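You operate a simulated robot arm through the tools that you are given. There is no shell and no other tool.

Carry out the task below with a simulated robot arm. There is one attempt and no reset: what you move stays moved.

TASK
Put things in order on the top of the wooden work bench. At the end: the clear bulb (marked "5 W") from the top of the wooden work bench stands where the red key stood; the red key stands where the yellow tape measure stood; the orange bulb (marked "21 W") stands on top of the silver large piston; the yellow tape measure from the top of the wooden work bench is on the blue oil filter box; whatever was shut is shut again. Leave all else as you found it, and nothing knocked over.

Only the result counts: the job must be done as asked and must still hold three seconds after the hand-in. Knocking over, shifting, dropping, spilling or breaking anything else fails it.

THE ROBOT
A 6-joint arm with a two-finger gripper, fixed in place. Base frame: the origin is at the foot of the arm, x ahead of it, y to its left, z up; the work surface is at about z = 0. Units: m, degrees, N and s.
With the tool pointing down near the work surface it reaches from about 0.18 to 0.48 m from the base axis. Its first joint turns from -66.0 to 66.0 degrees. Payload 1.76 kg.
The tool frame sits at the grasp point between the pads (the TCP): z along the fingers, y along the line on which they close. The tips reach 0.029 m beyond it. Largest opening 0.082 m; the body of the gripper starts 0.058 m behind the TCP.
Orientation is that of the tool frame in the base frame, as a unit quaternion [x, y, z, w]. With the fingers straight down and closing along the base's y, the tool's x points along the base's -x, its y along +y and its z along -z.

THE INTERFACE
- The arm moves only by the tool nudge_tool. Its arguments are lists of equal length, an entry for each row: "linear": the shift along the base's x, y, z in m, a list of three; "angular": the turn, a rotation vector about the base's x, y, z in rad, a list of three. In form: {"linear": [[x, y, z], ...], "angular": [[rx, ry, rz], ...]}. A call has 1 to 20 rows; each row shifts and turns the commanded pose from where the row before left it. "gripper" is the opening, from 0 (shut) to 1 (fully open), set as the call begins (left out, the last holds). Each row takes 0.2 s and may step no farther than 0.05 m and 8.6 degrees from the row before; otherwise, or with a gripper value out of range, the whole call is refused. A pose out of reach is approached as far as the arm can. The call stops where the force on the tool passes 40 N (or 10 N more than at its start, if that is more) or the arm is blocked; 0.2 s more then pass. Each finger halts on what it meets, pressing with about 25 N; the grip force reading is that of the motor and also rises with nothing between the fingers. The clock runs only during rows and for 0.2 s after the last one: add rows that do not move to give the fingers time. It gives the time, the measured TCP pose, the force on the tool (base axes), the opening and the grip force at its end, in the units of the frame above (readings bear some noise), with the torque about the TCP (base axes, N m) and any sound that the robot's microphone picked up, and new pictures: "show" is both (left out), scene, wrist or none.
- Cameras (640 x 400 px; columns grow to the right, rows downward): "scene" is fixed at [0.0626, 0.3365, 0.4294]; the picture's right is [-0.72, -0.70, 0.00], its down [-0.36, 0.37, -0.85] and it looks along [0.59, -0.61, -0.52] (base axes); focal length 215 px, centre (320, 200). "wrist" rides on the gripper at [0.079, 0.004, -0.09] in the tool frame; the picture's right is [-0.05, 1.00, 0.00], its down [-0.71, -0.04, -0.71] and it looks along [-0.71, -0.04, 0.71] (tool axes); focal length 256 px, centre (320, 200). There is no depth. A picture from a camera that has moved, and an enlarged one, comes with that camera's place and axes in the base frame and with its lens.
- zoom(camera, box): a new picture of the part [left, top, right, bottom] of that camera's present view, enlarged. No time passes.
- sign_off(): hands the job in; it is judged then, once.

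Places have to be worked out from the pictures, the camera data and where the tool is seen. Open the gripper and draw the arm clear of the work before you hand the job in, unless the task says otherwise.

The tools are called after "Call:" by a JSON object that holds its "op" and its "data". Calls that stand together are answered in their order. nudge_tool: Moves the arm, as the interface text tells. Its arguments: {"type":"object","properties":{"linear":{"type":"array"},"angular":{"type":"array"},"gripper":{"type":"number"},"show":{"type":"string","enum":["both","scene","wrist","none"]}},"required":["linear","angular"]} The other tools are called the same way: zoom (camera, box) takes an enlarged picture of a part of a camera's view; sign_off () hands the job in.

At the start:

```text
time: 0.0
tool_pos: [0.275, 0.0153, 0.2903]
ee_rot: [0.001, 1.0, 0.0, 0.0]
wrist_force: [1.2, -0.2, 0.1]
moment: [0.0, 0.0, -0.01]
grip_width: 0.082
grasp_force: 0.1
```

scene: 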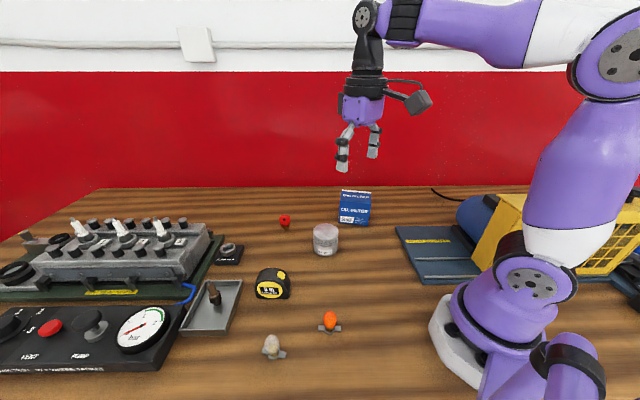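
wrist: 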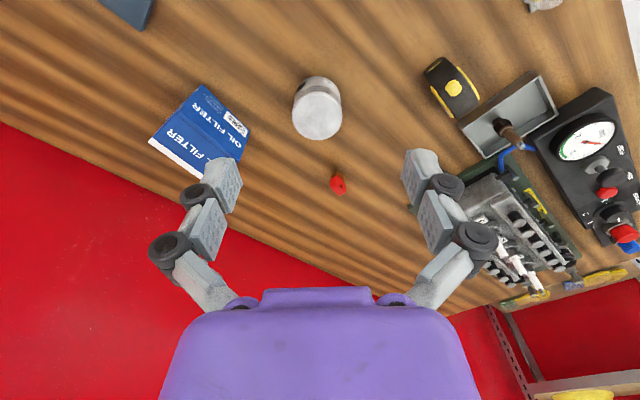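

I begin by looking closely at the objects on the bench with zoomed pictures.

Call:
{"op": "zoom", "data": {"camera": "scene", "box": [160, 180, 400, 370]}}

Call:
{"op": "zoom", "data": {"camera": "wrist", "box": [140, 40, 400, 220]}}

Call:
{"op": "zoom", "data": {"camera": "wrist", "box": [400, 0, 640, 200]}}

Call:
{"op": "zoom", "data": {"camera": "scene", "box": [240, 290, 360, 370]}}

```text
2.11 times, centred on (280, 275) of scene
camera zoom: at [0.0626, 0.3365, 0.4294], right [-0.72, -0.7, 0.0], down [-0.36, 0.37, -0.85], along [0.59, -0.61, -0.52], focal length 453 px, centre (404, 42)
```

zoom: 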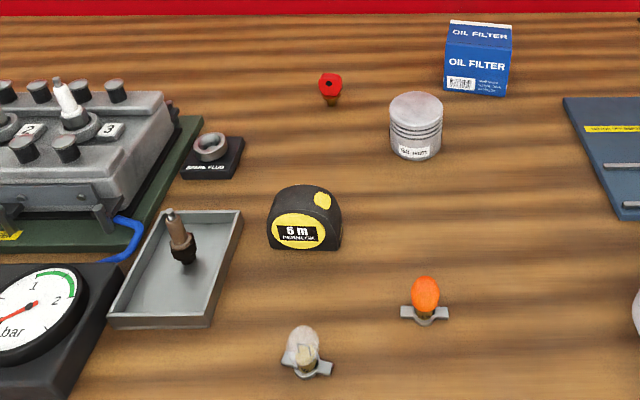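

```text
2.22 times, centred on (270, 130) of wrist
camera zoom: at [0.195, 0.0193, 0.3801], right [0.05, 1.0, 0.0], down [0.71, -0.04, 0.71], along [0.71, -0.04, -0.71], focal length 569 px, centre (431, 356)
```

zoom: 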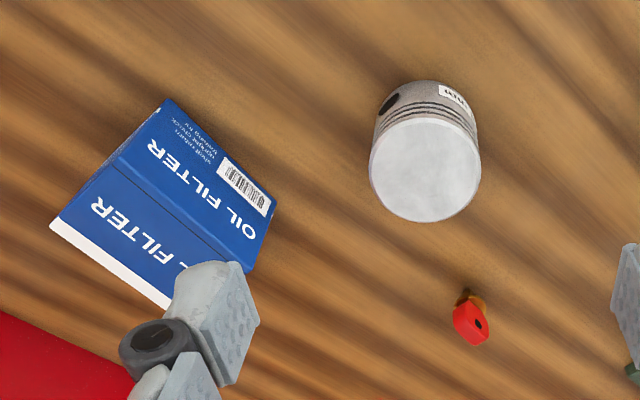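

```text
2.00 times, centred on (520, 100) of wrist
camera zoom: at [0.195, 0.0193, 0.3801], right [0.05, 1.0, 0.0], down [0.71, -0.04, 0.71], along [0.71, -0.04, -0.71], focal length 512 px, centre (-80, 400)
```

zoom: 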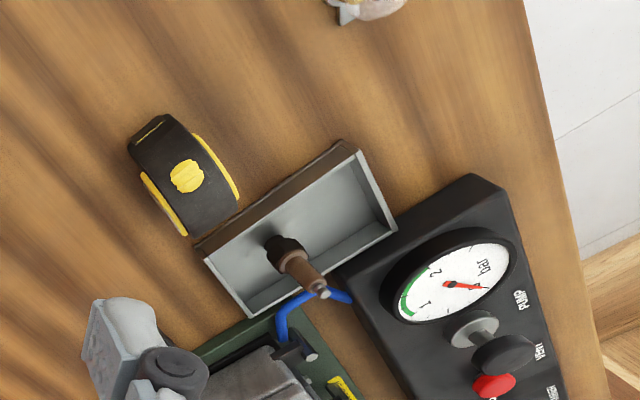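

```text
5.00 times, centred on (300, 330) of scene
camera zoom: at [0.0626, 0.3365, 0.4294], right [-0.72, -0.7, 0.0], down [-0.36, 0.37, -0.85], along [0.59, -0.61, -0.52], focal length 1075 px, centre (420, -450)
```

zoom: 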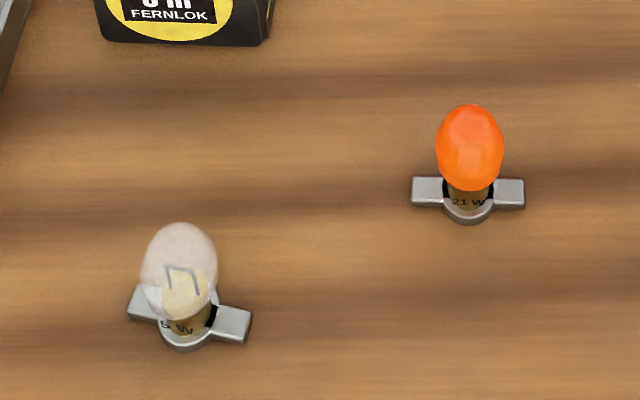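

Bulbs stand in small winged bases; the key stands about (0.506, 0.034), and I need finer detail on the key, box, piston and tape before moving.

Call:
{"op": "zoom", "data": {"camera": "scene", "box": [265, 200, 305, 240]}}

Call:
{"op": "zoom", "data": {"camera": "scene", "box": [300, 180, 390, 260]}}

Call:
{"op": "zoom", "data": {"camera": "scene", "box": [240, 250, 310, 310]}}

Call:
{"op": "zoom", "data": {"camera": "wrist", "box": [310, 155, 370, 205]}}

```text
10.00 times, centred on (285, 220) of scene
camera zoom: at [0.0626, 0.3365, 0.4294], right [-0.72, -0.7, 0.0], down [-0.36, 0.37, -0.85], along [0.59, -0.61, -0.52], focal length 2150 px, centre (670, 0)
```

zoom: 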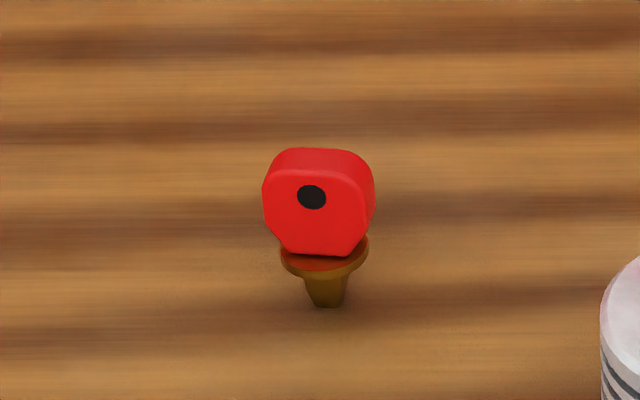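

```text
5.00 times, centred on (345, 220) of scene
camera zoom: at [0.0626, 0.3365, 0.4294], right [-0.72, -0.7, 0.0], down [-0.36, 0.37, -0.85], along [0.59, -0.61, -0.52], focal length 1075 px, centre (195, 100)
```

zoom: 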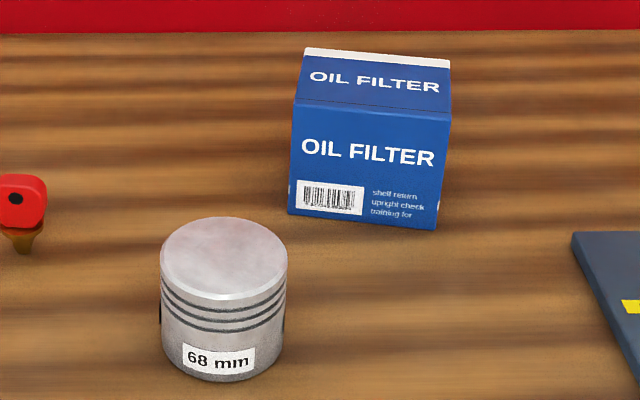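

```text
6.67 times, centred on (275, 280) of scene
camera zoom: at [0.0626, 0.3365, 0.4294], right [-0.72, -0.7, 0.0], down [-0.36, 0.37, -0.85], along [0.59, -0.61, -0.52], focal length 1433 px, centre (620, -333)
```

zoom: 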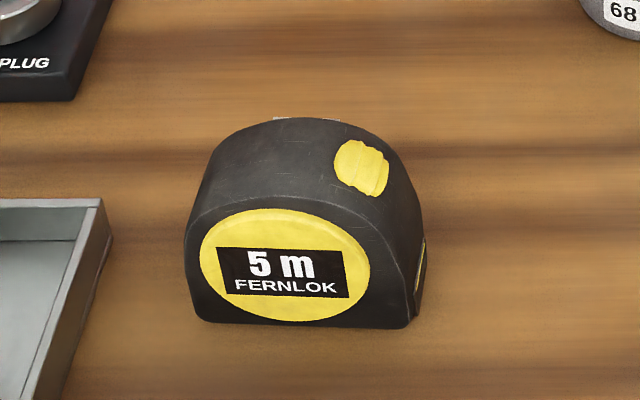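

```text
8.00 times, centred on (340, 180) of wrist
camera zoom: at [0.195, 0.0193, 0.3801], right [0.05, 1.0, 0.0], down [0.71, -0.04, 0.71], along [0.71, -0.04, -0.71], focal length 2048 px, centre (160, 360)
```

zoom: 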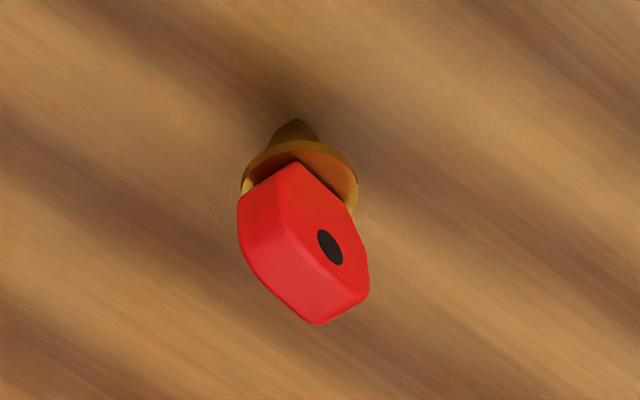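

The tape's faces lie along a line at about 42° in the base frame, centred near (0.35, 0.19). I move above it with the gripper turned by 42° for a closer view, staying high.

Call:
{"op": "nudge_tool", "data": {"linear": [[0.015, 0.034, -0.012], [0.015, 0.034, -0.012], [0.015, 0.034, -0.012], [0.015, 0.034, -0.012], [0.015, 0.034, -0.012], [0, 0, 0]], "angular": [[0, 0, 0.146], [0, 0, 0.146], [0, 0, 0.146], [0, 0, 0.146], [0, 0, 0.146], [0, 0, 0]], "gripper": 1}}

```text
time: 1.4
tool_pos: [0.3497, 0.1841, 0.2308]
ee_rot: [-0.358, 0.934, 0.0, 0.0]
wrist_force: [-0.1, -0.6, 1.0]
moment: [-0.02, -0.01, -0.03]
grip_width: 0.0818
grasp_force: 0.0
camera wrist: at [0.288, 0.1351, 0.3202], right [-0.63, 0.78, 0.0], down [0.55, 0.44, 0.71], along [0.55, 0.44, -0.71], focal length 256 px, centre (320, 200)
```

scene: 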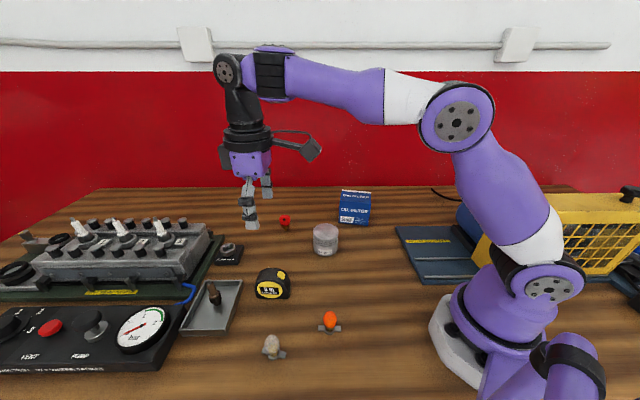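
wrist: 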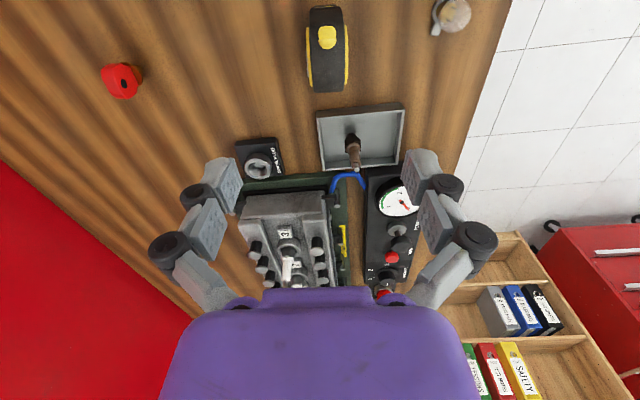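

The tape now looks nearly aligned with the view axis. I zoom in on it to measure its centre and exact yaw.

Call:
{"op": "zoom", "data": {"camera": "wrist", "box": [270, 0, 390, 100]}}

Call:
{"op": "zoom", "data": {"camera": "wrist", "box": [230, 90, 410, 210]}}

Call:
{"op": "zoom", "data": {"camera": "wrist", "box": [420, 0, 500, 50]}}

Call:
{"op": "zoom", "data": {"camera": "wrist", "box": [90, 50, 150, 110]}}

```text
4.00 times, centred on (330, 50) of wrist
camera zoom: at [0.288, 0.1351, 0.3202], right [-0.63, 0.78, 0.0], down [0.55, 0.44, 0.71], along [0.55, 0.44, -0.71], focal length 1024 px, centre (280, 800)
```

zoom: 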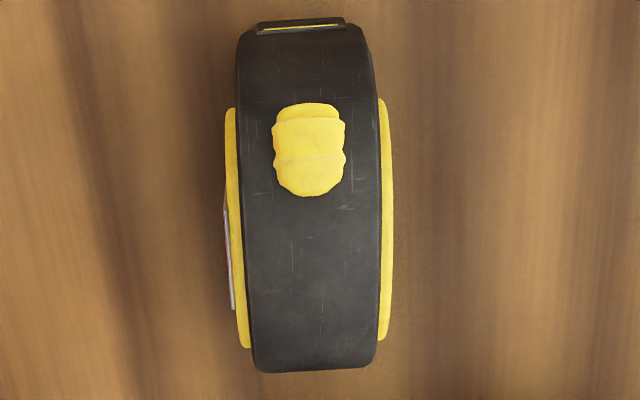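

```text
3.33 times, centred on (320, 150) of wrist
camera zoom: at [0.288, 0.1351, 0.3202], right [-0.63, 0.78, 0.0], down [0.55, 0.44, 0.71], along [0.55, 0.44, -0.71], focal length 853 px, centre (320, 367)
```

zoom: 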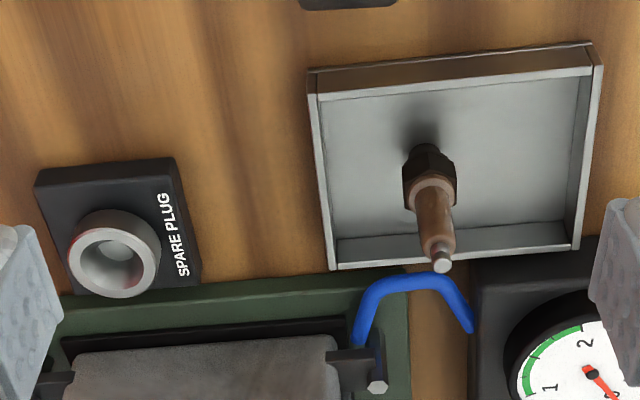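

```text
8.00 times, centred on (460, 25) of wrist
camera zoom: at [0.288, 0.1351, 0.3202], right [-0.63, 0.78, 0.0], down [0.55, 0.44, 0.71], along [0.55, 0.44, -0.71], focal length 2048 px, centre (-800, 1600)
```

zoom: 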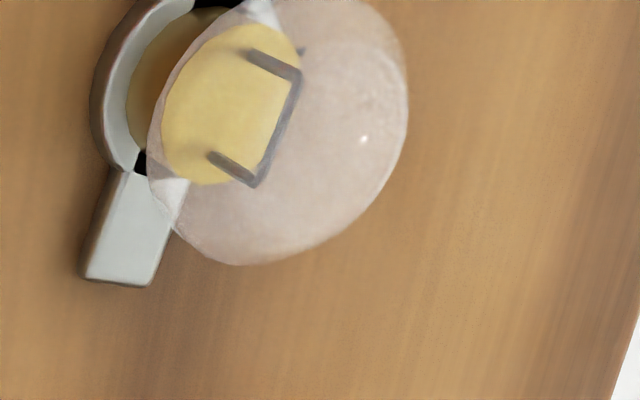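

```text
6.67 times, centred on (120, 80) of wrist
camera zoom: at [0.288, 0.1351, 0.3202], right [-0.63, 0.78, 0.0], down [0.55, 0.44, 0.71], along [0.55, 0.44, -0.71], focal length 1707 px, centre (1653, 1000)
```

zoom: 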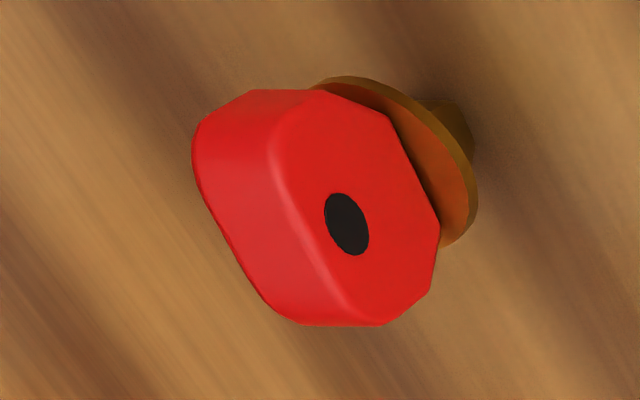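

The tape measures about 0.07 × 0.038 × 0.064 m, centred near (0.347, 0.190). I shift over it and descend with the fingers open.

Call:
{"op": "nudge_tool", "data": {"linear": [[-0.003, 0.0055, -0.02], [0, 0, -0.04], [0, 0, -0.04], [0, 0, -0.04], [0, 0, -0.03], [0, 0, -0.02], [0, 0, 0]], "angular": [[0, 0, 0], [0, 0, 0], [0, 0, 0], [0, 0, 0], [0, 0, 0], [0, 0, 0], [0, 0, 0]], "gripper": 1}}

```text
time: 3.0
tool_pos: [0.3478, 0.1895, 0.0399]
ee_rot: [-0.358, 0.934, -0.001, 0.0]
wrist_force: [0.1, -0.4, 0.0]
moment: [0.02, 0.01, 0.01]
grip_width: 0.0823
grasp_force: 0.0
camera wrist: at [0.2846, 0.1407, 0.1293], right [-0.63, 0.78, 0.0], down [0.55, 0.44, 0.71], along [0.55, 0.44, -0.71], focal length 256 px, centre (320, 200)
```

scene: 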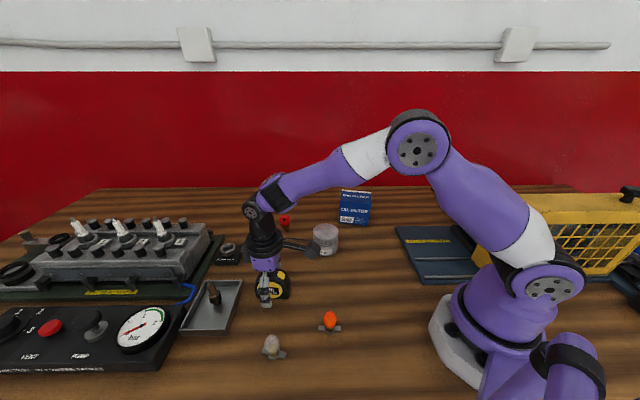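
wrist: 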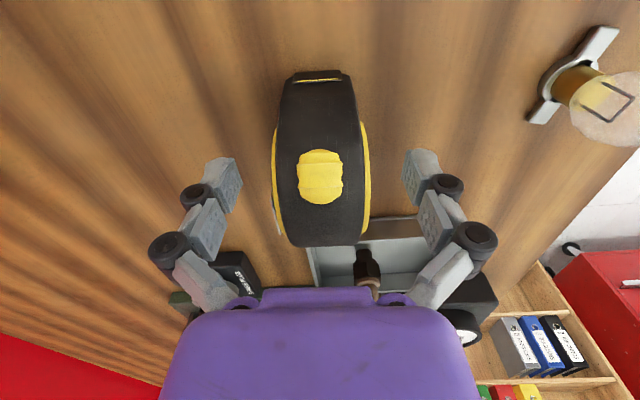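

The fingers straddle the tape evenly, so I close on it and wait for the grip to settle.

Call:
{"op": "nudge_tool", "data": {"linear": [[0, 0, 0], [0, 0, 0], [0, 0, 0], [0, 0, 0]], "angular": [[0, 0, 0], [0, 0, 0], [0, 0, 0], [0, 0, 0]], "gripper": 0}}

```text
time: 4.0
tool_pos: [0.349, 0.1916, 0.0413]
ee_rot: [-0.357, 0.934, 0.002, 0.002]
wrist_force: [8.4, -0.6, 19.5]
moment: [0.01, -0.34, -0.01]
grip_width: 0.0317
grasp_force: 25.0
camera wrist: at [0.2851, 0.1408, 0.1302], right [-0.63, 0.78, 0.0], down [0.55, 0.44, 0.71], along [0.55, 0.44, -0.7], focal length 256 px, centre (320, 200)
```

scene: 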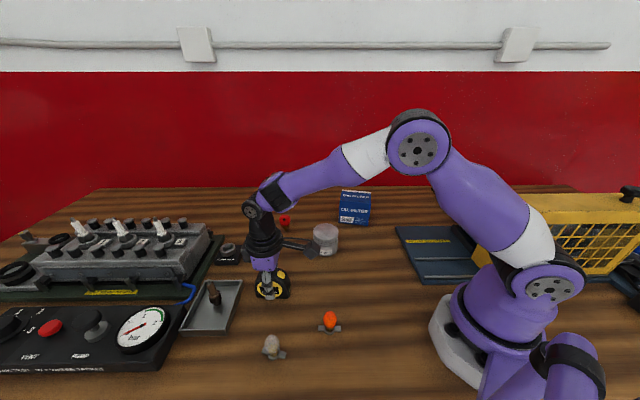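
wrist: 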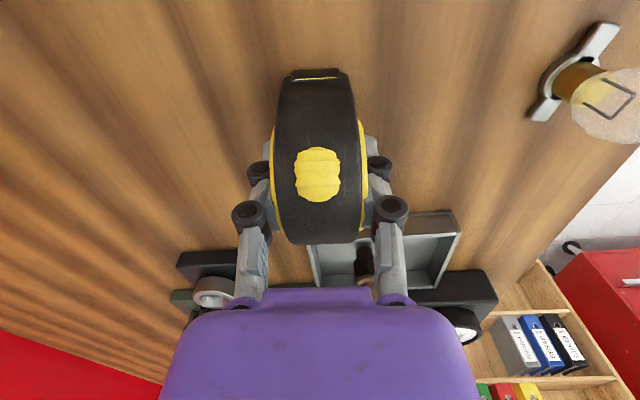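

The grip reads 25 N at 0.032 m opening, with the tape held. I lift slowly and check that it comes up straight.

Call:
{"op": "nudge_tool", "data": {"linear": [[0, 0, 0.005], [0, 0, 0.01], [0, 0, 0.02], [0, 0, 0]], "angular": [[0, 0, 0], [0, 0, 0], [0, 0, 0], [0, 0, 0]]}}

```text
time: 5.0
tool_pos: [0.3479, 0.1914, 0.0753]
ee_rot: [-0.357, 0.934, 0.001, 0.0]
wrist_force: [-0.9, -0.2, -3.2]
moment: [0.02, -0.01, 0.0]
grip_width: 0.0318
grasp_force: 25.2
camera wrist: at [0.2848, 0.1407, 0.165], right [-0.63, 0.78, 0.0], down [0.55, 0.44, 0.71], along [0.55, 0.44, -0.71], focal length 256 px, centre (320, 200)
```

scene: 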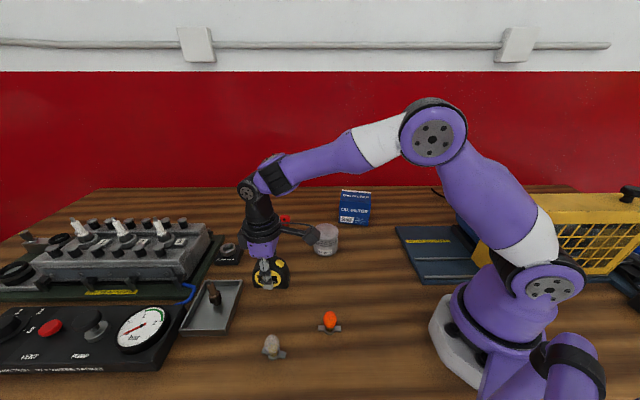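
wrist: 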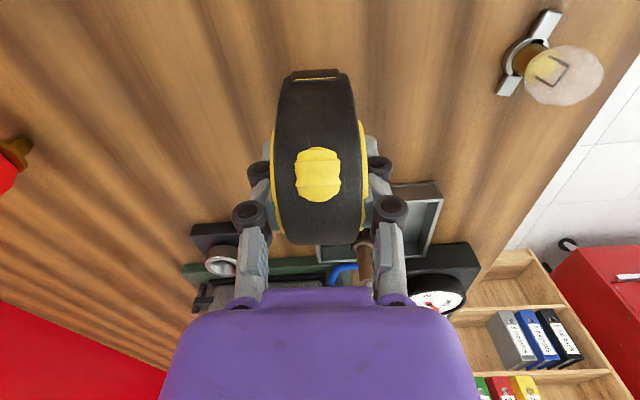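

The tape is held cleanly. I raise it to about 0.22 m, then carry it across to above the box, turning −8.5° to line up with the box top.

Call:
{"op": "nudge_tool", "data": {"linear": [[0, 0, 0.05], [0, 0, 0.05], [0, 0, 0.045], [0.0049, -0.044, 0], [0.0049, -0.044, 0], [0.0049, -0.044, 0], [0.0049, -0.044, 0], [0.0049, -0.044, 0], [0.0049, -0.044, 0], [0.0049, -0.044, 0], [0.0049, -0.044, 0], [0, 0, 0], [0, 0, 0]], "angular": [[0, 0, 0], [0, 0, 0], [0, 0, 0], [0, 0, -0.0185], [0, 0, -0.0185], [0, 0, -0.0185], [0, 0, -0.0185], [0, 0, -0.0185], [0, 0, -0.0185], [0, 0, -0.0185], [0, 0, -0.0185], [0, 0, 0], [0, 0, 0]]}}

```text
time: 7.8
tool_pos: [0.3869, -0.1618, 0.2204]
ee_rot: [-0.287, 0.958, 0.0, 0.0]
wrist_force: [-0.2, -0.7, -3.0]
moment: [0.02, 0.0, 0.02]
grip_width: 0.0317
grasp_force: 25.3
camera wrist: at [0.3166, -0.2027, 0.3106], right [-0.51, 0.86, 0.0], down [0.61, 0.36, 0.71], along [0.61, 0.36, -0.71], focal length 256 px, centre (320, 200)
```

scene: 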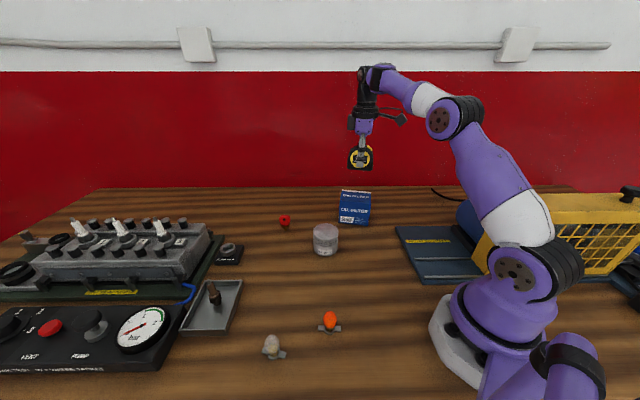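
wrist: 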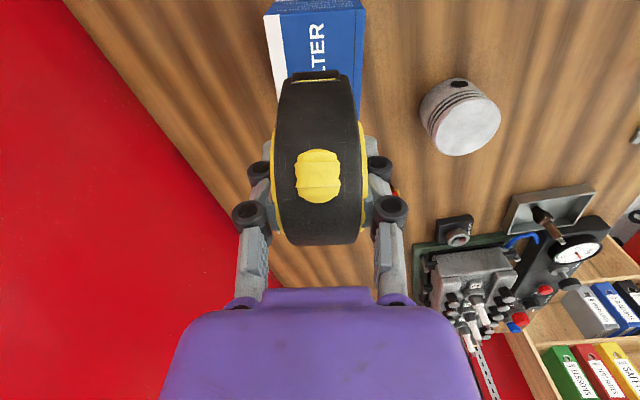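

Now above the box. I zoom both cameras to check the tape's alignment with the box top before lowering.

Call:
{"op": "zoom", "data": {"camera": "scene", "box": [320, 120, 400, 240]}}

Call:
{"op": "zoom", "data": {"camera": "wrist", "box": [240, 0, 400, 120]}}

```text
3.33 times, centred on (360, 180) of scene
camera zoom: at [0.0626, 0.3365, 0.4294], right [-0.72, -0.7, 0.0], down [-0.36, 0.37, -0.85], along [0.59, -0.61, -0.52], focal length 717 px, centre (187, 267)
```

zoom: 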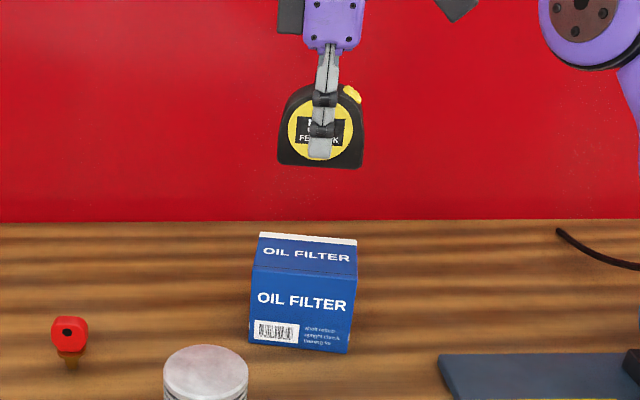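

```text
3.33 times, centred on (320, 60) of wrist
camera zoom: at [0.3166, -0.2027, 0.3106], right [-0.51, 0.86, 0.0], down [0.61, 0.36, 0.71], along [0.61, 0.36, -0.71], focal length 853 px, centre (320, 667)
```

zoom: 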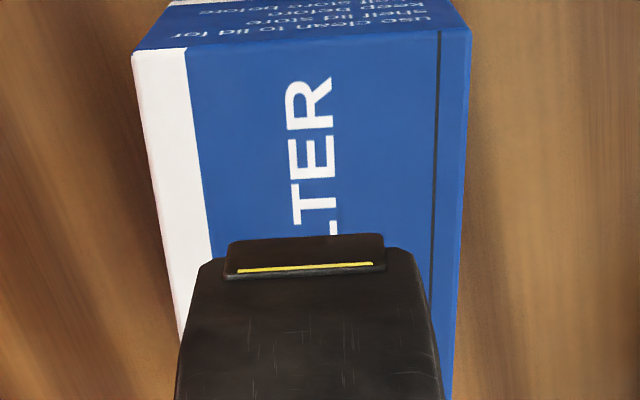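

Alignment looks right: the TCP is within about 2 mm of the box-top centre and the yaw is within half a degree. I lower to about 1 cm above expected contact.

Call:
{"op": "nudge_tool", "data": {"linear": [[0, 0, -0.03], [0, 0, -0.03], [0, 0, -0.015], [0, 0, -0.008], [0, 0, 0]], "angular": [[0, 0, 0], [0, 0, 0], [0, 0, 0], [0, 0, 0], [0, 0, 0]]}}

Call:
{"op": "zoom", "data": {"camera": "scene", "box": [310, 140, 410, 240]}}

```text
time: 9.0
tool_pos: [0.386, -0.1615, 0.137]
ee_rot: [-0.287, 0.958, 0.0, 0.0]
wrist_force: [0.6, -0.8, -1.9]
moment: [0.04, -0.01, 0.0]
grip_width: 0.0317
grasp_force: 24.5
camera wrist: at [0.3173, -0.2016, 0.227], right [-0.5, 0.86, 0.0], down [0.61, 0.36, 0.71], along [0.61, 0.36, -0.71], focal length 256 px, centre (320, 200)
```

scene: 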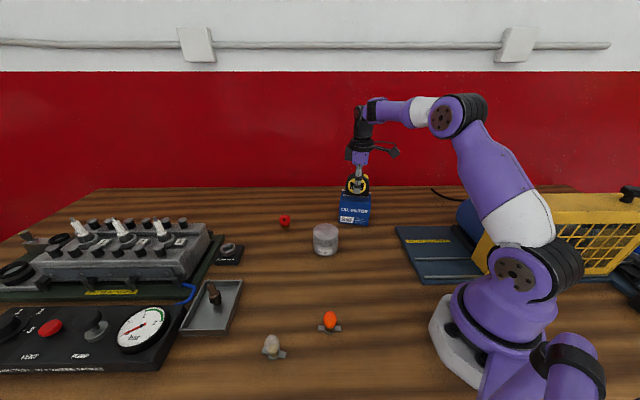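
wrist: 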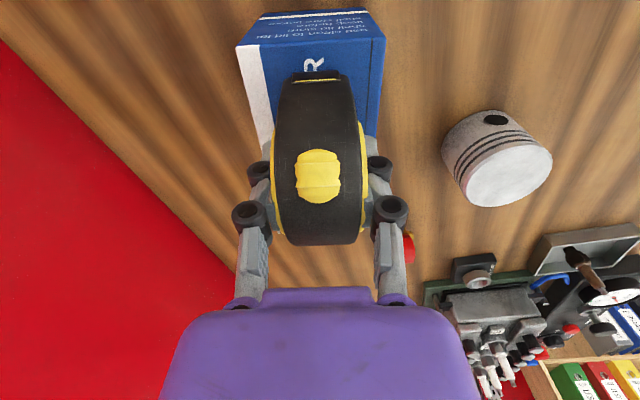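

```text
4.00 times, centred on (360, 190) of scene
camera zoom: at [0.0626, 0.3365, 0.4294], right [-0.72, -0.7, 0.0], down [-0.36, 0.37, -0.85], along [0.59, -0.61, -0.52], focal length 860 px, centre (160, 240)
```

zoom: 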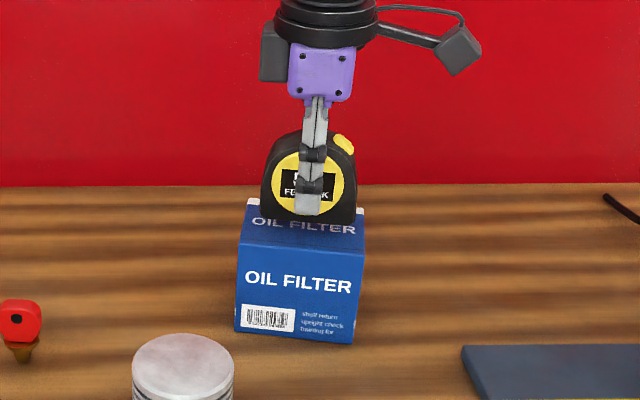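

The tape sits centred over the box with a small gap. I lower in 2 mm steps, watching the force for contact.

Call:
{"op": "nudge_tool", "data": {"linear": [[0, 0, -0.003], [0, 0, -0.002], [0, 0, -0.002], [0, 0, 0]], "angular": [[0, 0, 0], [0, 0, 0], [0, 0, 0], [0, 0, 0]], "show": "none"}}

Call:
{"op": "zoom", "data": {"camera": "scene", "box": [330, 170, 390, 230]}}

```text
time: 10.0
tool_pos: [0.3867, -0.1615, 0.1312]
ee_rot: [-0.287, 0.958, 0.0, 0.0]
wrist_force: [-0.5, -0.1, -2.1]
moment: [0.03, -0.02, 0.01]
grip_width: 0.0316
grasp_force: 25.0
```

```text
6.67 times, centred on (360, 200) of scene
camera zoom: at [0.0626, 0.3365, 0.4294], right [-0.72, -0.7, 0.0], down [-0.36, 0.37, -0.85], along [0.59, -0.61, -0.52], focal length 1433 px, centre (53, 200)
```

zoom: 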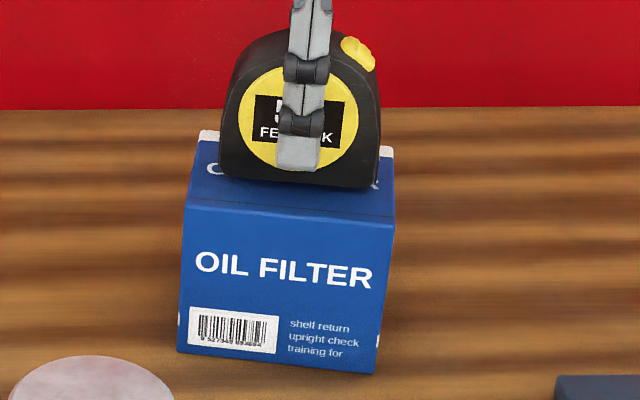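

No contact yet (z = 0.131). I continue in small steps.

Call:
{"op": "nudge_tool", "data": {"linear": [[0, 0, -0.002], [0, 0, 0]], "angular": [[0, 0, 0], [0, 0, 0]], "show": "none"}}

Call:
{"op": "nudge_tool", "data": {"linear": [[0, 0, -0.002], [0, 0, 0]], "angular": [[0, 0, 0], [0, 0, 0]], "show": "none"}}

```text
time: 10.6
tool_pos: [0.3867, -0.1607, 0.1287]
ee_rot: [-0.288, 0.958, 0.0, 0.001]
wrist_force: [-0.1, -0.2, -2.3]
moment: [0.01, -0.02, -0.03]
grip_width: 0.0316
grasp_force: 25.2
```

```text
time: 11.2
tool_pos: [0.3873, -0.1625, 0.1274]
ee_rot: [-0.287, 0.958, 0.001, 0.0]
wrist_force: [0.4, -0.1, -2.9]
moment: [-0.02, 0.03, 0.0]
grip_width: 0.0314
grasp_force: 24.6
```

Still carrying the full weight with no contact; I step down another millimetre or two at a time.

Call:
{"op": "nudge_tool", "data": {"linear": [[0, 0, -0.0015], [0, 0, 0]], "angular": [[0, 0, 0], [0, 0, 0]], "show": "none"}}

Call:
{"op": "nudge_tool", "data": {"linear": [[0, 0, -0.0015], [0, 0, 0]], "angular": [[0, 0, 0], [0, 0, 0]], "show": "none"}}

Call:
{"op": "zoom", "data": {"camera": "scene", "box": [330, 170, 390, 230]}}

```text
time: 11.8
tool_pos: [0.3876, -0.1605, 0.1249]
ee_rot: [-0.288, 0.958, 0.0, 0.001]
wrist_force: [-3.2, 0.8, 7.1]
moment: [0.22, -0.08, 0.07]
grip_width: 0.0315
grasp_force: 25.6
```

```text
time: 12.4
tool_pos: [0.3862, -0.1614, 0.1242]
ee_rot: [-0.288, 0.958, 0.0, 0.001]
wrist_force: [-2.9, 3.8, 18.4]
moment: [0.15, 0.03, 0.01]
grip_width: 0.0318
grasp_force: 25.4
```

```text
6.67 times, centred on (360, 200) of scene
camera zoom: at [0.0625, 0.3365, 0.4294], right [-0.72, -0.7, 0.0], down [-0.36, 0.37, -0.85], along [0.59, -0.61, -0.52], focal length 1433 px, centre (53, 200)
```

zoom: 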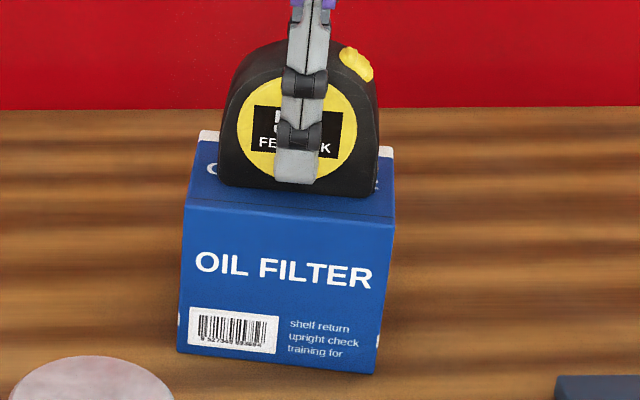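

Contact is clear at z ≈ 0.1245 with the tape resting on the box. I relax the press by 1 mm and open the fingers.

Call:
{"op": "nudge_tool", "data": {"linear": [[0, 0, 0.001], [0, 0, 0]], "angular": [[0, 0, 0], [0, 0, 0]], "show": "none"}}

Call:
{"op": "nudge_tool", "data": {"linear": [[0, 0, 0], [0, 0, 0], [0, 0, 0]], "angular": [[0, 0, 0], [0, 0, 0], [0, 0, 0]], "gripper": 0.75}}

```text
time: 13.0
tool_pos: [0.3862, -0.1615, 0.1235]
ee_rot: [-0.288, 0.958, 0.001, 0.0]
wrist_force: [4.0, 0.5, 6.8]
moment: [0.06, -0.43, 0.0]
grip_width: 0.0315
grasp_force: 24.9
```

```text
time: 13.8
tool_pos: [0.3853, -0.1606, 0.1239]
ee_rot: [-0.287, 0.958, 0.0, -0.001]
wrist_force: [0.1, 0.2, 0.3]
moment: [-0.01, 0.0, -0.02]
grip_width: 0.0615
grasp_force: 0.1
camera wrist: at [0.3168, -0.2016, 0.2141], right [-0.5, 0.86, 0.0], down [0.61, 0.36, 0.71], along [0.61, 0.36, -0.71], focal length 256 px, centre (320, 200)
```

scene: 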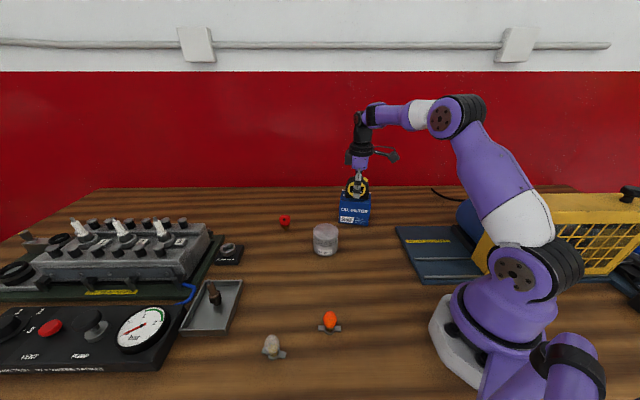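
wrist: 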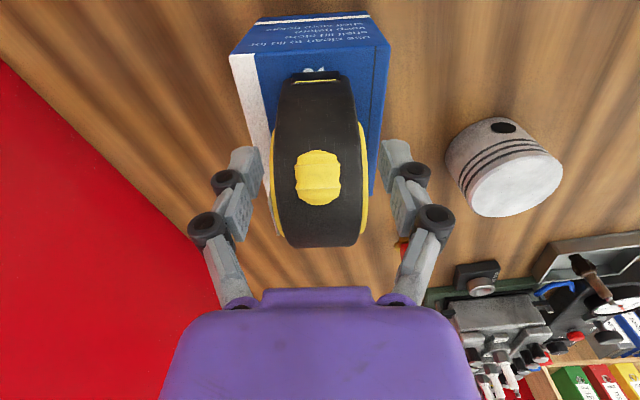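

The tape stands free on the box. I lift straight up, then move to a viewing pose over the red key with the gripper turned back to yaw 0.

Call:
{"op": "nudge_tool", "data": {"linear": [[0, 0, 0.03], [0, 0, 0.05], [0, 0, 0.05], [0.003, 0.038, 0], [0.003, 0.038, 0], [0.003, 0.038, -0.01], [0.003, 0.038, -0.01], [0.003, 0.038, -0.01], [0, 0, 0]], "angular": [[0, 0, 0], [0, 0, 0], [0, 0, 0], [0, 0, -0.117], [0, 0, -0.117], [0, 0, -0.117], [0, 0, -0.117], [0, 0, -0.117], [0, 0, 0]], "gripper": 1}}

Call:
{"op": "zoom", "data": {"camera": "wrist", "box": [270, 100, 370, 200]}}

Call:
{"op": "zoom", "data": {"camera": "scene", "box": [320, 160, 400, 240]}}

```text
time: 15.8
tool_pos: [0.4008, 0.0301, 0.2271]
ee_rot: [0.002, 1.0, 0.0, -0.001]
wrist_force: [-0.2, -0.1, -0.4]
moment: [0.01, 0.01, -0.01]
grip_width: 0.0822
grasp_force: 0.1
camera wrist: at [0.3209, 0.0336, 0.3156], right [0.06, 1.0, 0.0], down [0.71, -0.04, 0.71], along [0.71, -0.04, -0.71], focal length 256 px, centre (320, 200)
```

scene: 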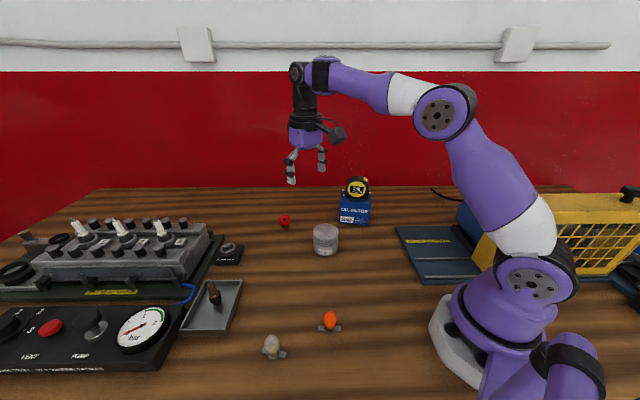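
wrist: 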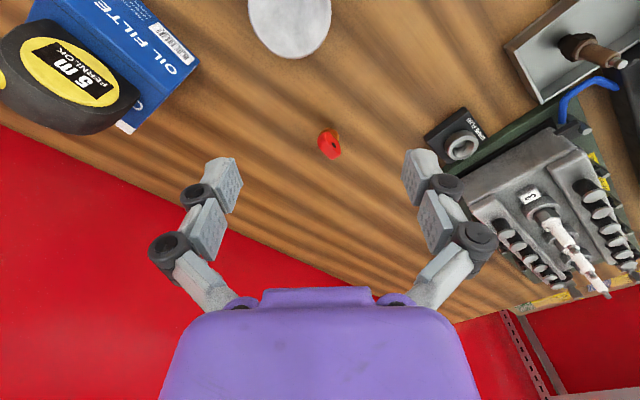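

```text
4.00 times, centred on (320, 150) of wrist
camera zoom: at [0.3209, 0.0336, 0.3156], right [0.06, 1.0, 0.0], down [0.71, -0.04, 0.71], along [0.71, -0.04, -0.71], focal length 1024 px, centre (320, 400)
```

zoom: 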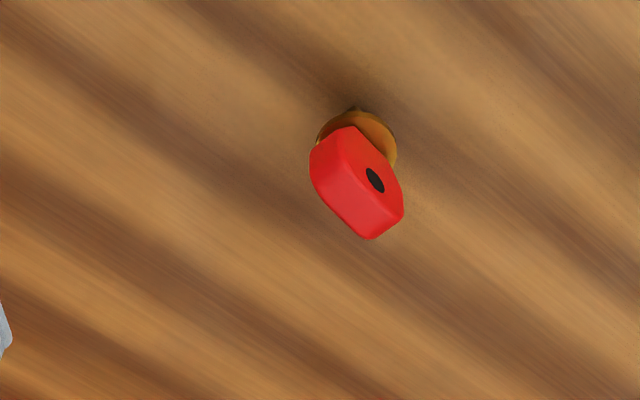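

```text
5.00 times, centred on (360, 200) of scene
camera zoom: at [0.0626, 0.3365, 0.4294], right [-0.72, -0.7, 0.0], down [-0.36, 0.37, -0.85], along [0.59, -0.61, -0.52], focal length 1075 px, centre (120, 200)
```

zoom: 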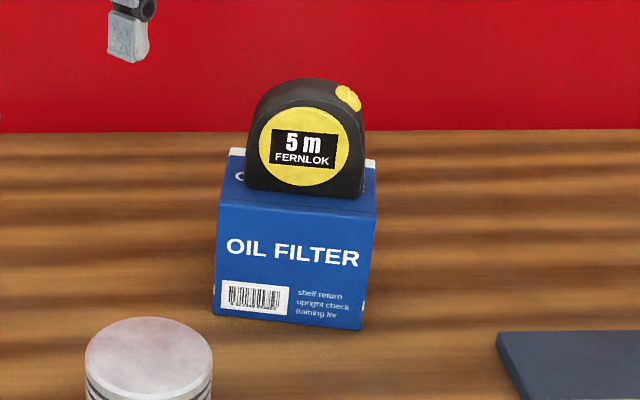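

The tape rests well on the box. I zoom tightly onto the key to read its head orientation.

Call:
{"op": "zoom", "data": {"camera": "wrist", "box": [305, 120, 355, 165]}}

Call:
{"op": "zoom", "data": {"camera": "scene", "box": [270, 205, 300, 235]}}

```text
8.89 times, centred on (330, 142) of wrist
camera zoom: at [0.3209, 0.0336, 0.3156], right [0.06, 1.0, 0.0], down [0.71, -0.04, 0.71], along [0.71, -0.04, -0.71], focal length 2276 px, centre (231, 711)
```

zoom: 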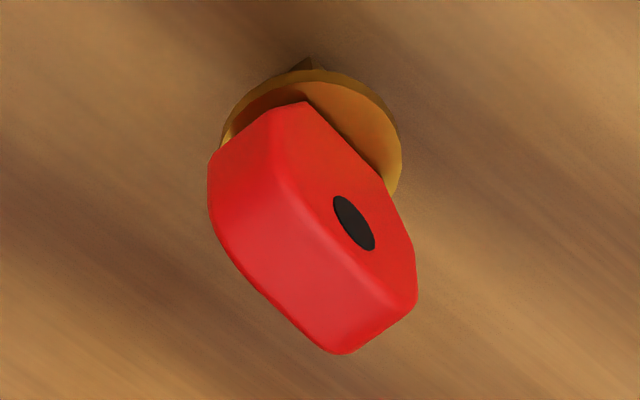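

```text
13.33 times, centred on (285, 220) of scene
camera zoom: at [0.0626, 0.3365, 0.4294], right [-0.72, -0.7, 0.0], down [-0.36, 0.37, -0.85], along [0.59, -0.61, -0.52], focal length 2866 px, centre (787, -67)
```

zoom: 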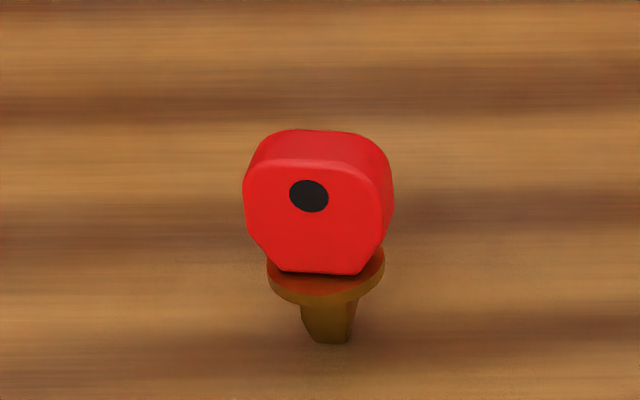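

The key's head is about 0.034 wide, 0.012 thick, lying along roughly 38°, centred near (0.503, 0.035), with its top at about 0.051 m. Since it lies beyond vertical reach, I turn 38° and tilt about 20° outward in the plane of the head, staying well above it.

Call:
{"op": "nudge_tool", "data": {"linear": [[0.0123, 0.0003, -0.0096], [0.0123, 0.0003, -0.0096], [0.0123, 0.0003, -0.0096], [0.0123, 0.0003, -0.0096], [0.0123, 0.0003, -0.0096], [0.0123, 0.0003, -0.0096], [0.0123, 0.0003, -0.0096], [0.0123, 0.0003, -0.0096], [0, 0, 0], [0, 0, 0]], "angular": [[0, 0, 0.1326], [0, 0, 0.1326], [0, 0, 0.1326], [0, 0, 0.1326], [0, 0, 0.1326], [0.0717, -0.0917, 0], [0.0717, -0.0917, 0], [0.0717, -0.0917, 0], [0, 0, 0], [0, 0, 0]], "gripper": 1}}

```text
time: 18.0
tool_pos: [0.4662, 0.0298, 0.164]
ee_rot: [-0.32, 0.934, 0.054, 0.148]
wrist_force: [-0.2, 0.8, 0.3]
moment: [0.01, -0.01, -0.01]
grip_width: 0.0819
grasp_force: 0.1
out of reach, approached as far as the arm can: row 5, 6, 7, 8
camera wrist: at [0.3817, -0.0304, 0.2242], right [-0.57, 0.82, 0.02], down [0.38, 0.24, 0.89], along [0.72, 0.52, -0.45], focal length 256 px, centre (320, 200)
```

scene: 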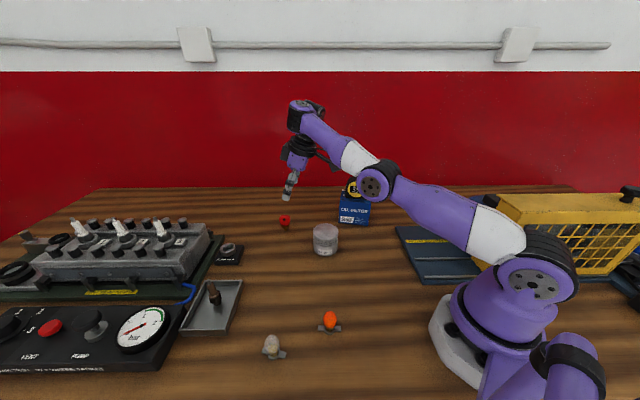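
wrist: 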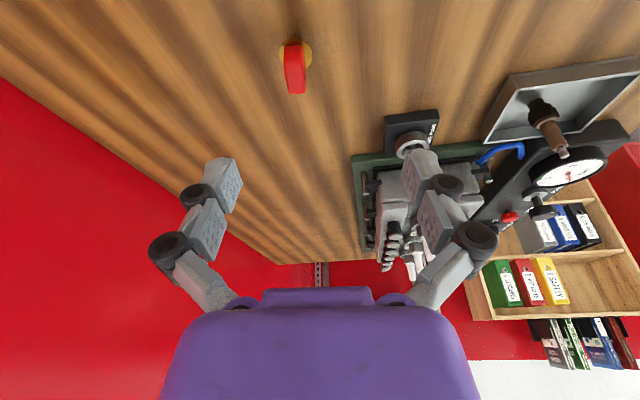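

The arm is at its stretch limit at this height; lower down the tilted pose should be reachable. I descend to about z = 0.11, where the fingertips still clear the key top.

Call:
{"op": "nudge_tool", "data": {"linear": [[0, 0, -0.02], [0, 0, -0.02], [0, 0, 0], [0, 0, 0]], "angular": [[0, 0, 0], [0, 0, 0], [0, 0, 0], [0, 0, 0]]}}

```text
time: 19.0
tool_pos: [0.4647, 0.0256, 0.1649]
ee_rot: [-0.32, 0.932, 0.057, 0.161]
wrist_force: [0.1, -0.4, 0.6]
moment: [-0.01, 0.01, 0.01]
grip_width: 0.0818
grasp_force: 0.1
out of reach, approached as far as the arm can: row 1, 2
camera wrist: at [0.3795, -0.0363, 0.2234], right [-0.57, 0.82, 0.02], down [0.36, 0.23, 0.9], along [0.73, 0.53, -0.43], focal length 256 px, centre (320, 200)
```

scene: 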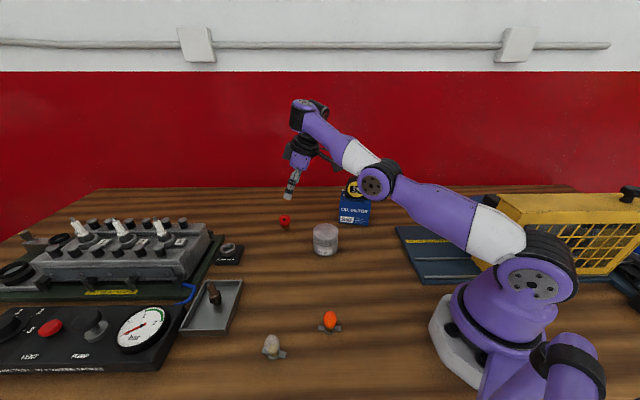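
wrist: 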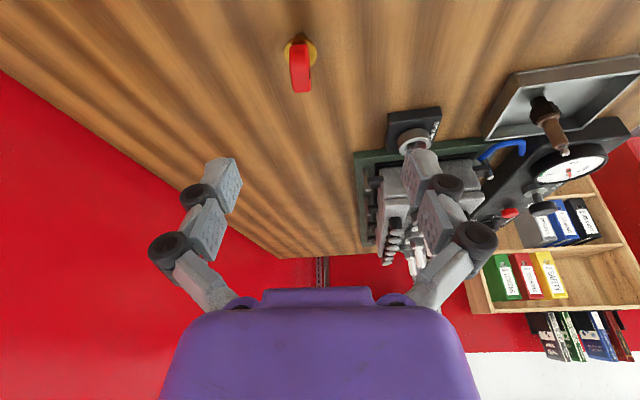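

The arm is nearly straight here, so a 20° tilt isn't enough. I back off 5 cm toward the base and increase the tilt to about 30°, then check the measured pose.

Call:
{"op": "nudge_tool", "data": {"linear": [[-0.03, 0, 0], [-0.03, 0, 0], [0, 0, 0], [0, 0, 0], [0, 0, 0]], "angular": [[0, 0, 0], [0, 0, 0], [0.0538, -0.0688, 0], [0.0538, -0.0688, 0], [0, 0, 0]], "show": "none"}}

```text
time: 20.2
tool_pos: [0.465, 0.0191, 0.2]
ee_rot: [-0.318, 0.924, 0.072, 0.198]
wrist_force: [0.3, 0.8, -0.9]
moment: [-0.01, -0.01, -0.01]
grip_width: 0.0822
grasp_force: 0.1
out of reach, approached as far as the arm can: row 1, 2, 3, 4
```

The arm has straightened upward, likely a stuck solution. I retreat further toward the base to a surely reachable pose and check that tracking recovers.

Call:
{"op": "nudge_tool", "data": {"linear": [[-0.03, 0, 0], [-0.03, 0, 0], [-0.03, 0, 0], [0, 0, 0]], "angular": [[0, 0, 0], [0, 0, 0], [0, 0, 0], [0, 0, 0]]}}

```text
time: 21.2
tool_pos: [0.4524, 0.0139, 0.2303]
ee_rot: [-0.318, 0.924, 0.073, 0.198]
wrist_force: [0.0, 0.1, 0.2]
moment: [0.03, 0.03, 0.04]
grip_width: 0.0821
grasp_force: 0.0
out of reach, approached as far as the arm can: row 1, 2, 3
camera wrist: at [0.3631, -0.0503, 0.2799], right [-0.58, 0.82, 0.03], down [0.31, 0.18, 0.93], along [0.76, 0.55, -0.35], focal length 256 px, centre (320, 200)
```

scene: 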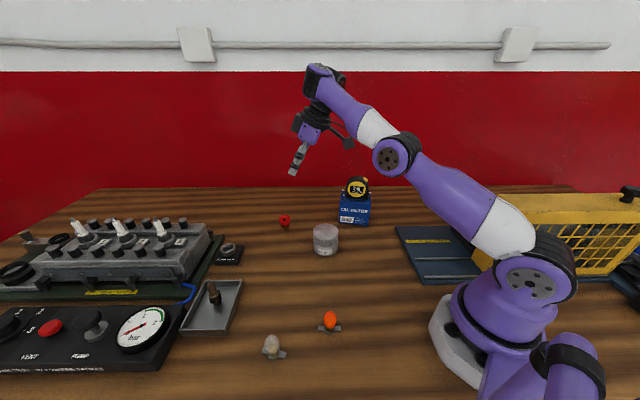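
wrist: 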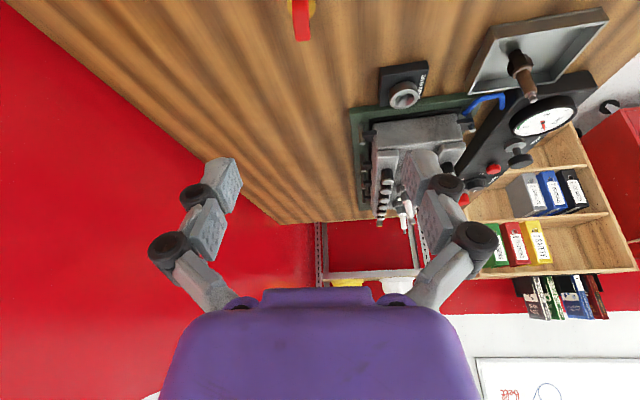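

The arm remains in a straight-out (singular) shape. I try commanding a purely downward motion to bend the elbow again, well above everything.

Call:
{"op": "nudge_tool", "data": {"linear": [[0, 0, -0.02], [0, 0, -0.02], [0, 0, 0]], "angular": [[0, 0, 0], [0, 0, 0], [0, 0, 0]], "show": "scene"}}

```text
time: 22.0
tool_pos: [0.4648, 0.0122, 0.1963]
ee_rot: [-0.319, 0.925, 0.073, 0.196]
wrist_force: [0.0, 0.5, 0.4]
moment: [-0.02, 0.0, 0.0]
grip_width: 0.0821
grasp_force: 0.0
out of reach, approached as far as the arm can: row 1, 2
```

scene: 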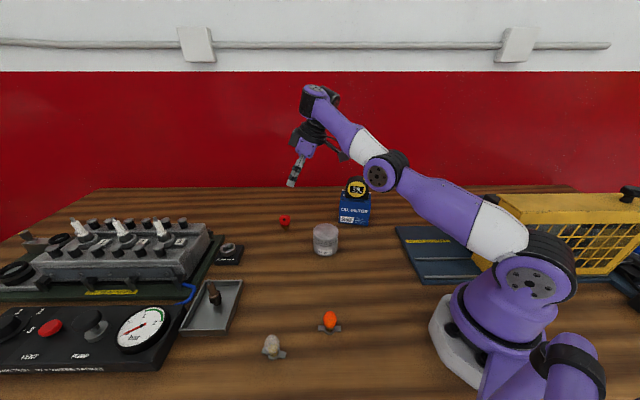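

It slid along the reach sphere, so the elbow is pinned straight. I command a down-and-outward move (to unpin the elbow), then down, then inward, all above 0.12 m.

Call:
{"op": "nudge_tool", "data": {"linear": [[0.02, 0, -0.023], [0.013, 0, -0.027], [-0.005, 0, -0.02], [-0.03, 0, 0], [-0.03, 0, 0], [0, 0, 0]], "angular": [[0, 0, 0], [0, 0, 0], [0, 0, 0], [0, 0, 0], [0, 0, 0], [0, 0, 0]], "show": "scene"}}

```text
time: 23.4
tool_pos: [0.4575, 0.0061, 0.2199]
ee_rot: [-0.319, 0.924, 0.072, 0.197]
wrist_force: [0.0, 0.2, 0.6]
moment: [0.01, 0.02, 0.0]
grip_width: 0.0821
grasp_force: 0.0
out of reach, approached as far as the arm can: row 1, 2, 3, 4, 5
```

scene: 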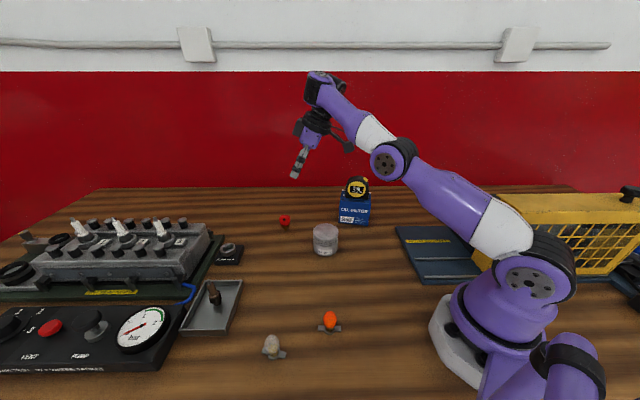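

The pictures suggest the elbow flipped to its "down" branch with the wrist bend at its limit. I tilt the tool further outward (raising the hand with it) to relax the wrist, and see whether tracking recovers.

Call:
{"op": "nudge_tool", "data": {"linear": [[0.0177, 0.0137, 0.0163], [0.0177, 0.0137, 0.0163], [0.0177, 0.0137, 0.0163], [0, 0, 0]], "angular": [[0.0862, -0.1103, 0], [0.0862, -0.1103, 0], [0.0862, -0.1103, 0], [0, 0, 0]], "show": "scene"}}

```text
time: 24.4
tool_pos: [0.4618, 0.0116, 0.2247]
ee_rot: [-0.316, 0.92, 0.079, 0.22]
wrist_force: [0.4, 0.2, -0.2]
moment: [-0.04, 0.0, -0.02]
grip_width: 0.0822
grasp_force: 0.1
out of reach, approached as far as the arm can: row 1, 2, 3
```

scene: 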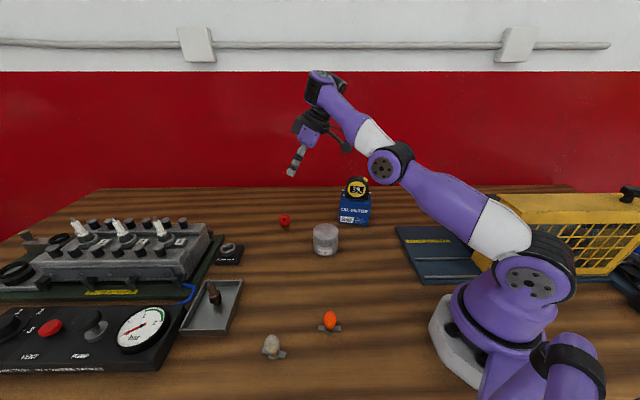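

Little changed. I zoom into the arm itself to see the actual elbow and wrist angles before deciding how to unwind.

Call:
{"op": "zoom", "data": {"camera": "scene", "box": [270, 50, 600, 330]}}

```text
1.43 times, centred on (435, 190) of scene
camera zoom: at [0.0626, 0.3365, 0.4294], right [-0.72, -0.7, 0.0], down [-0.36, 0.37, -0.85], along [0.59, -0.61, -0.52], focal length 307 px, centre (156, 214)
```

zoom: 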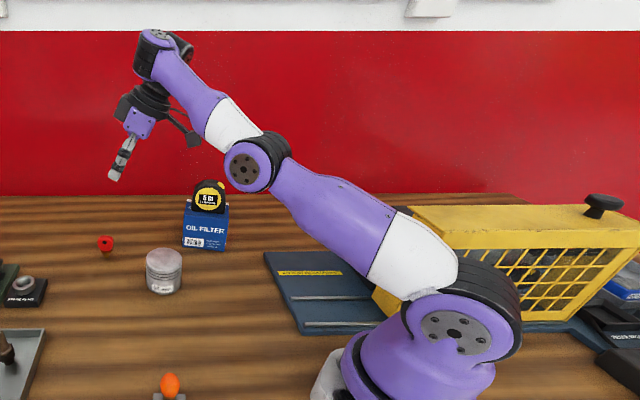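

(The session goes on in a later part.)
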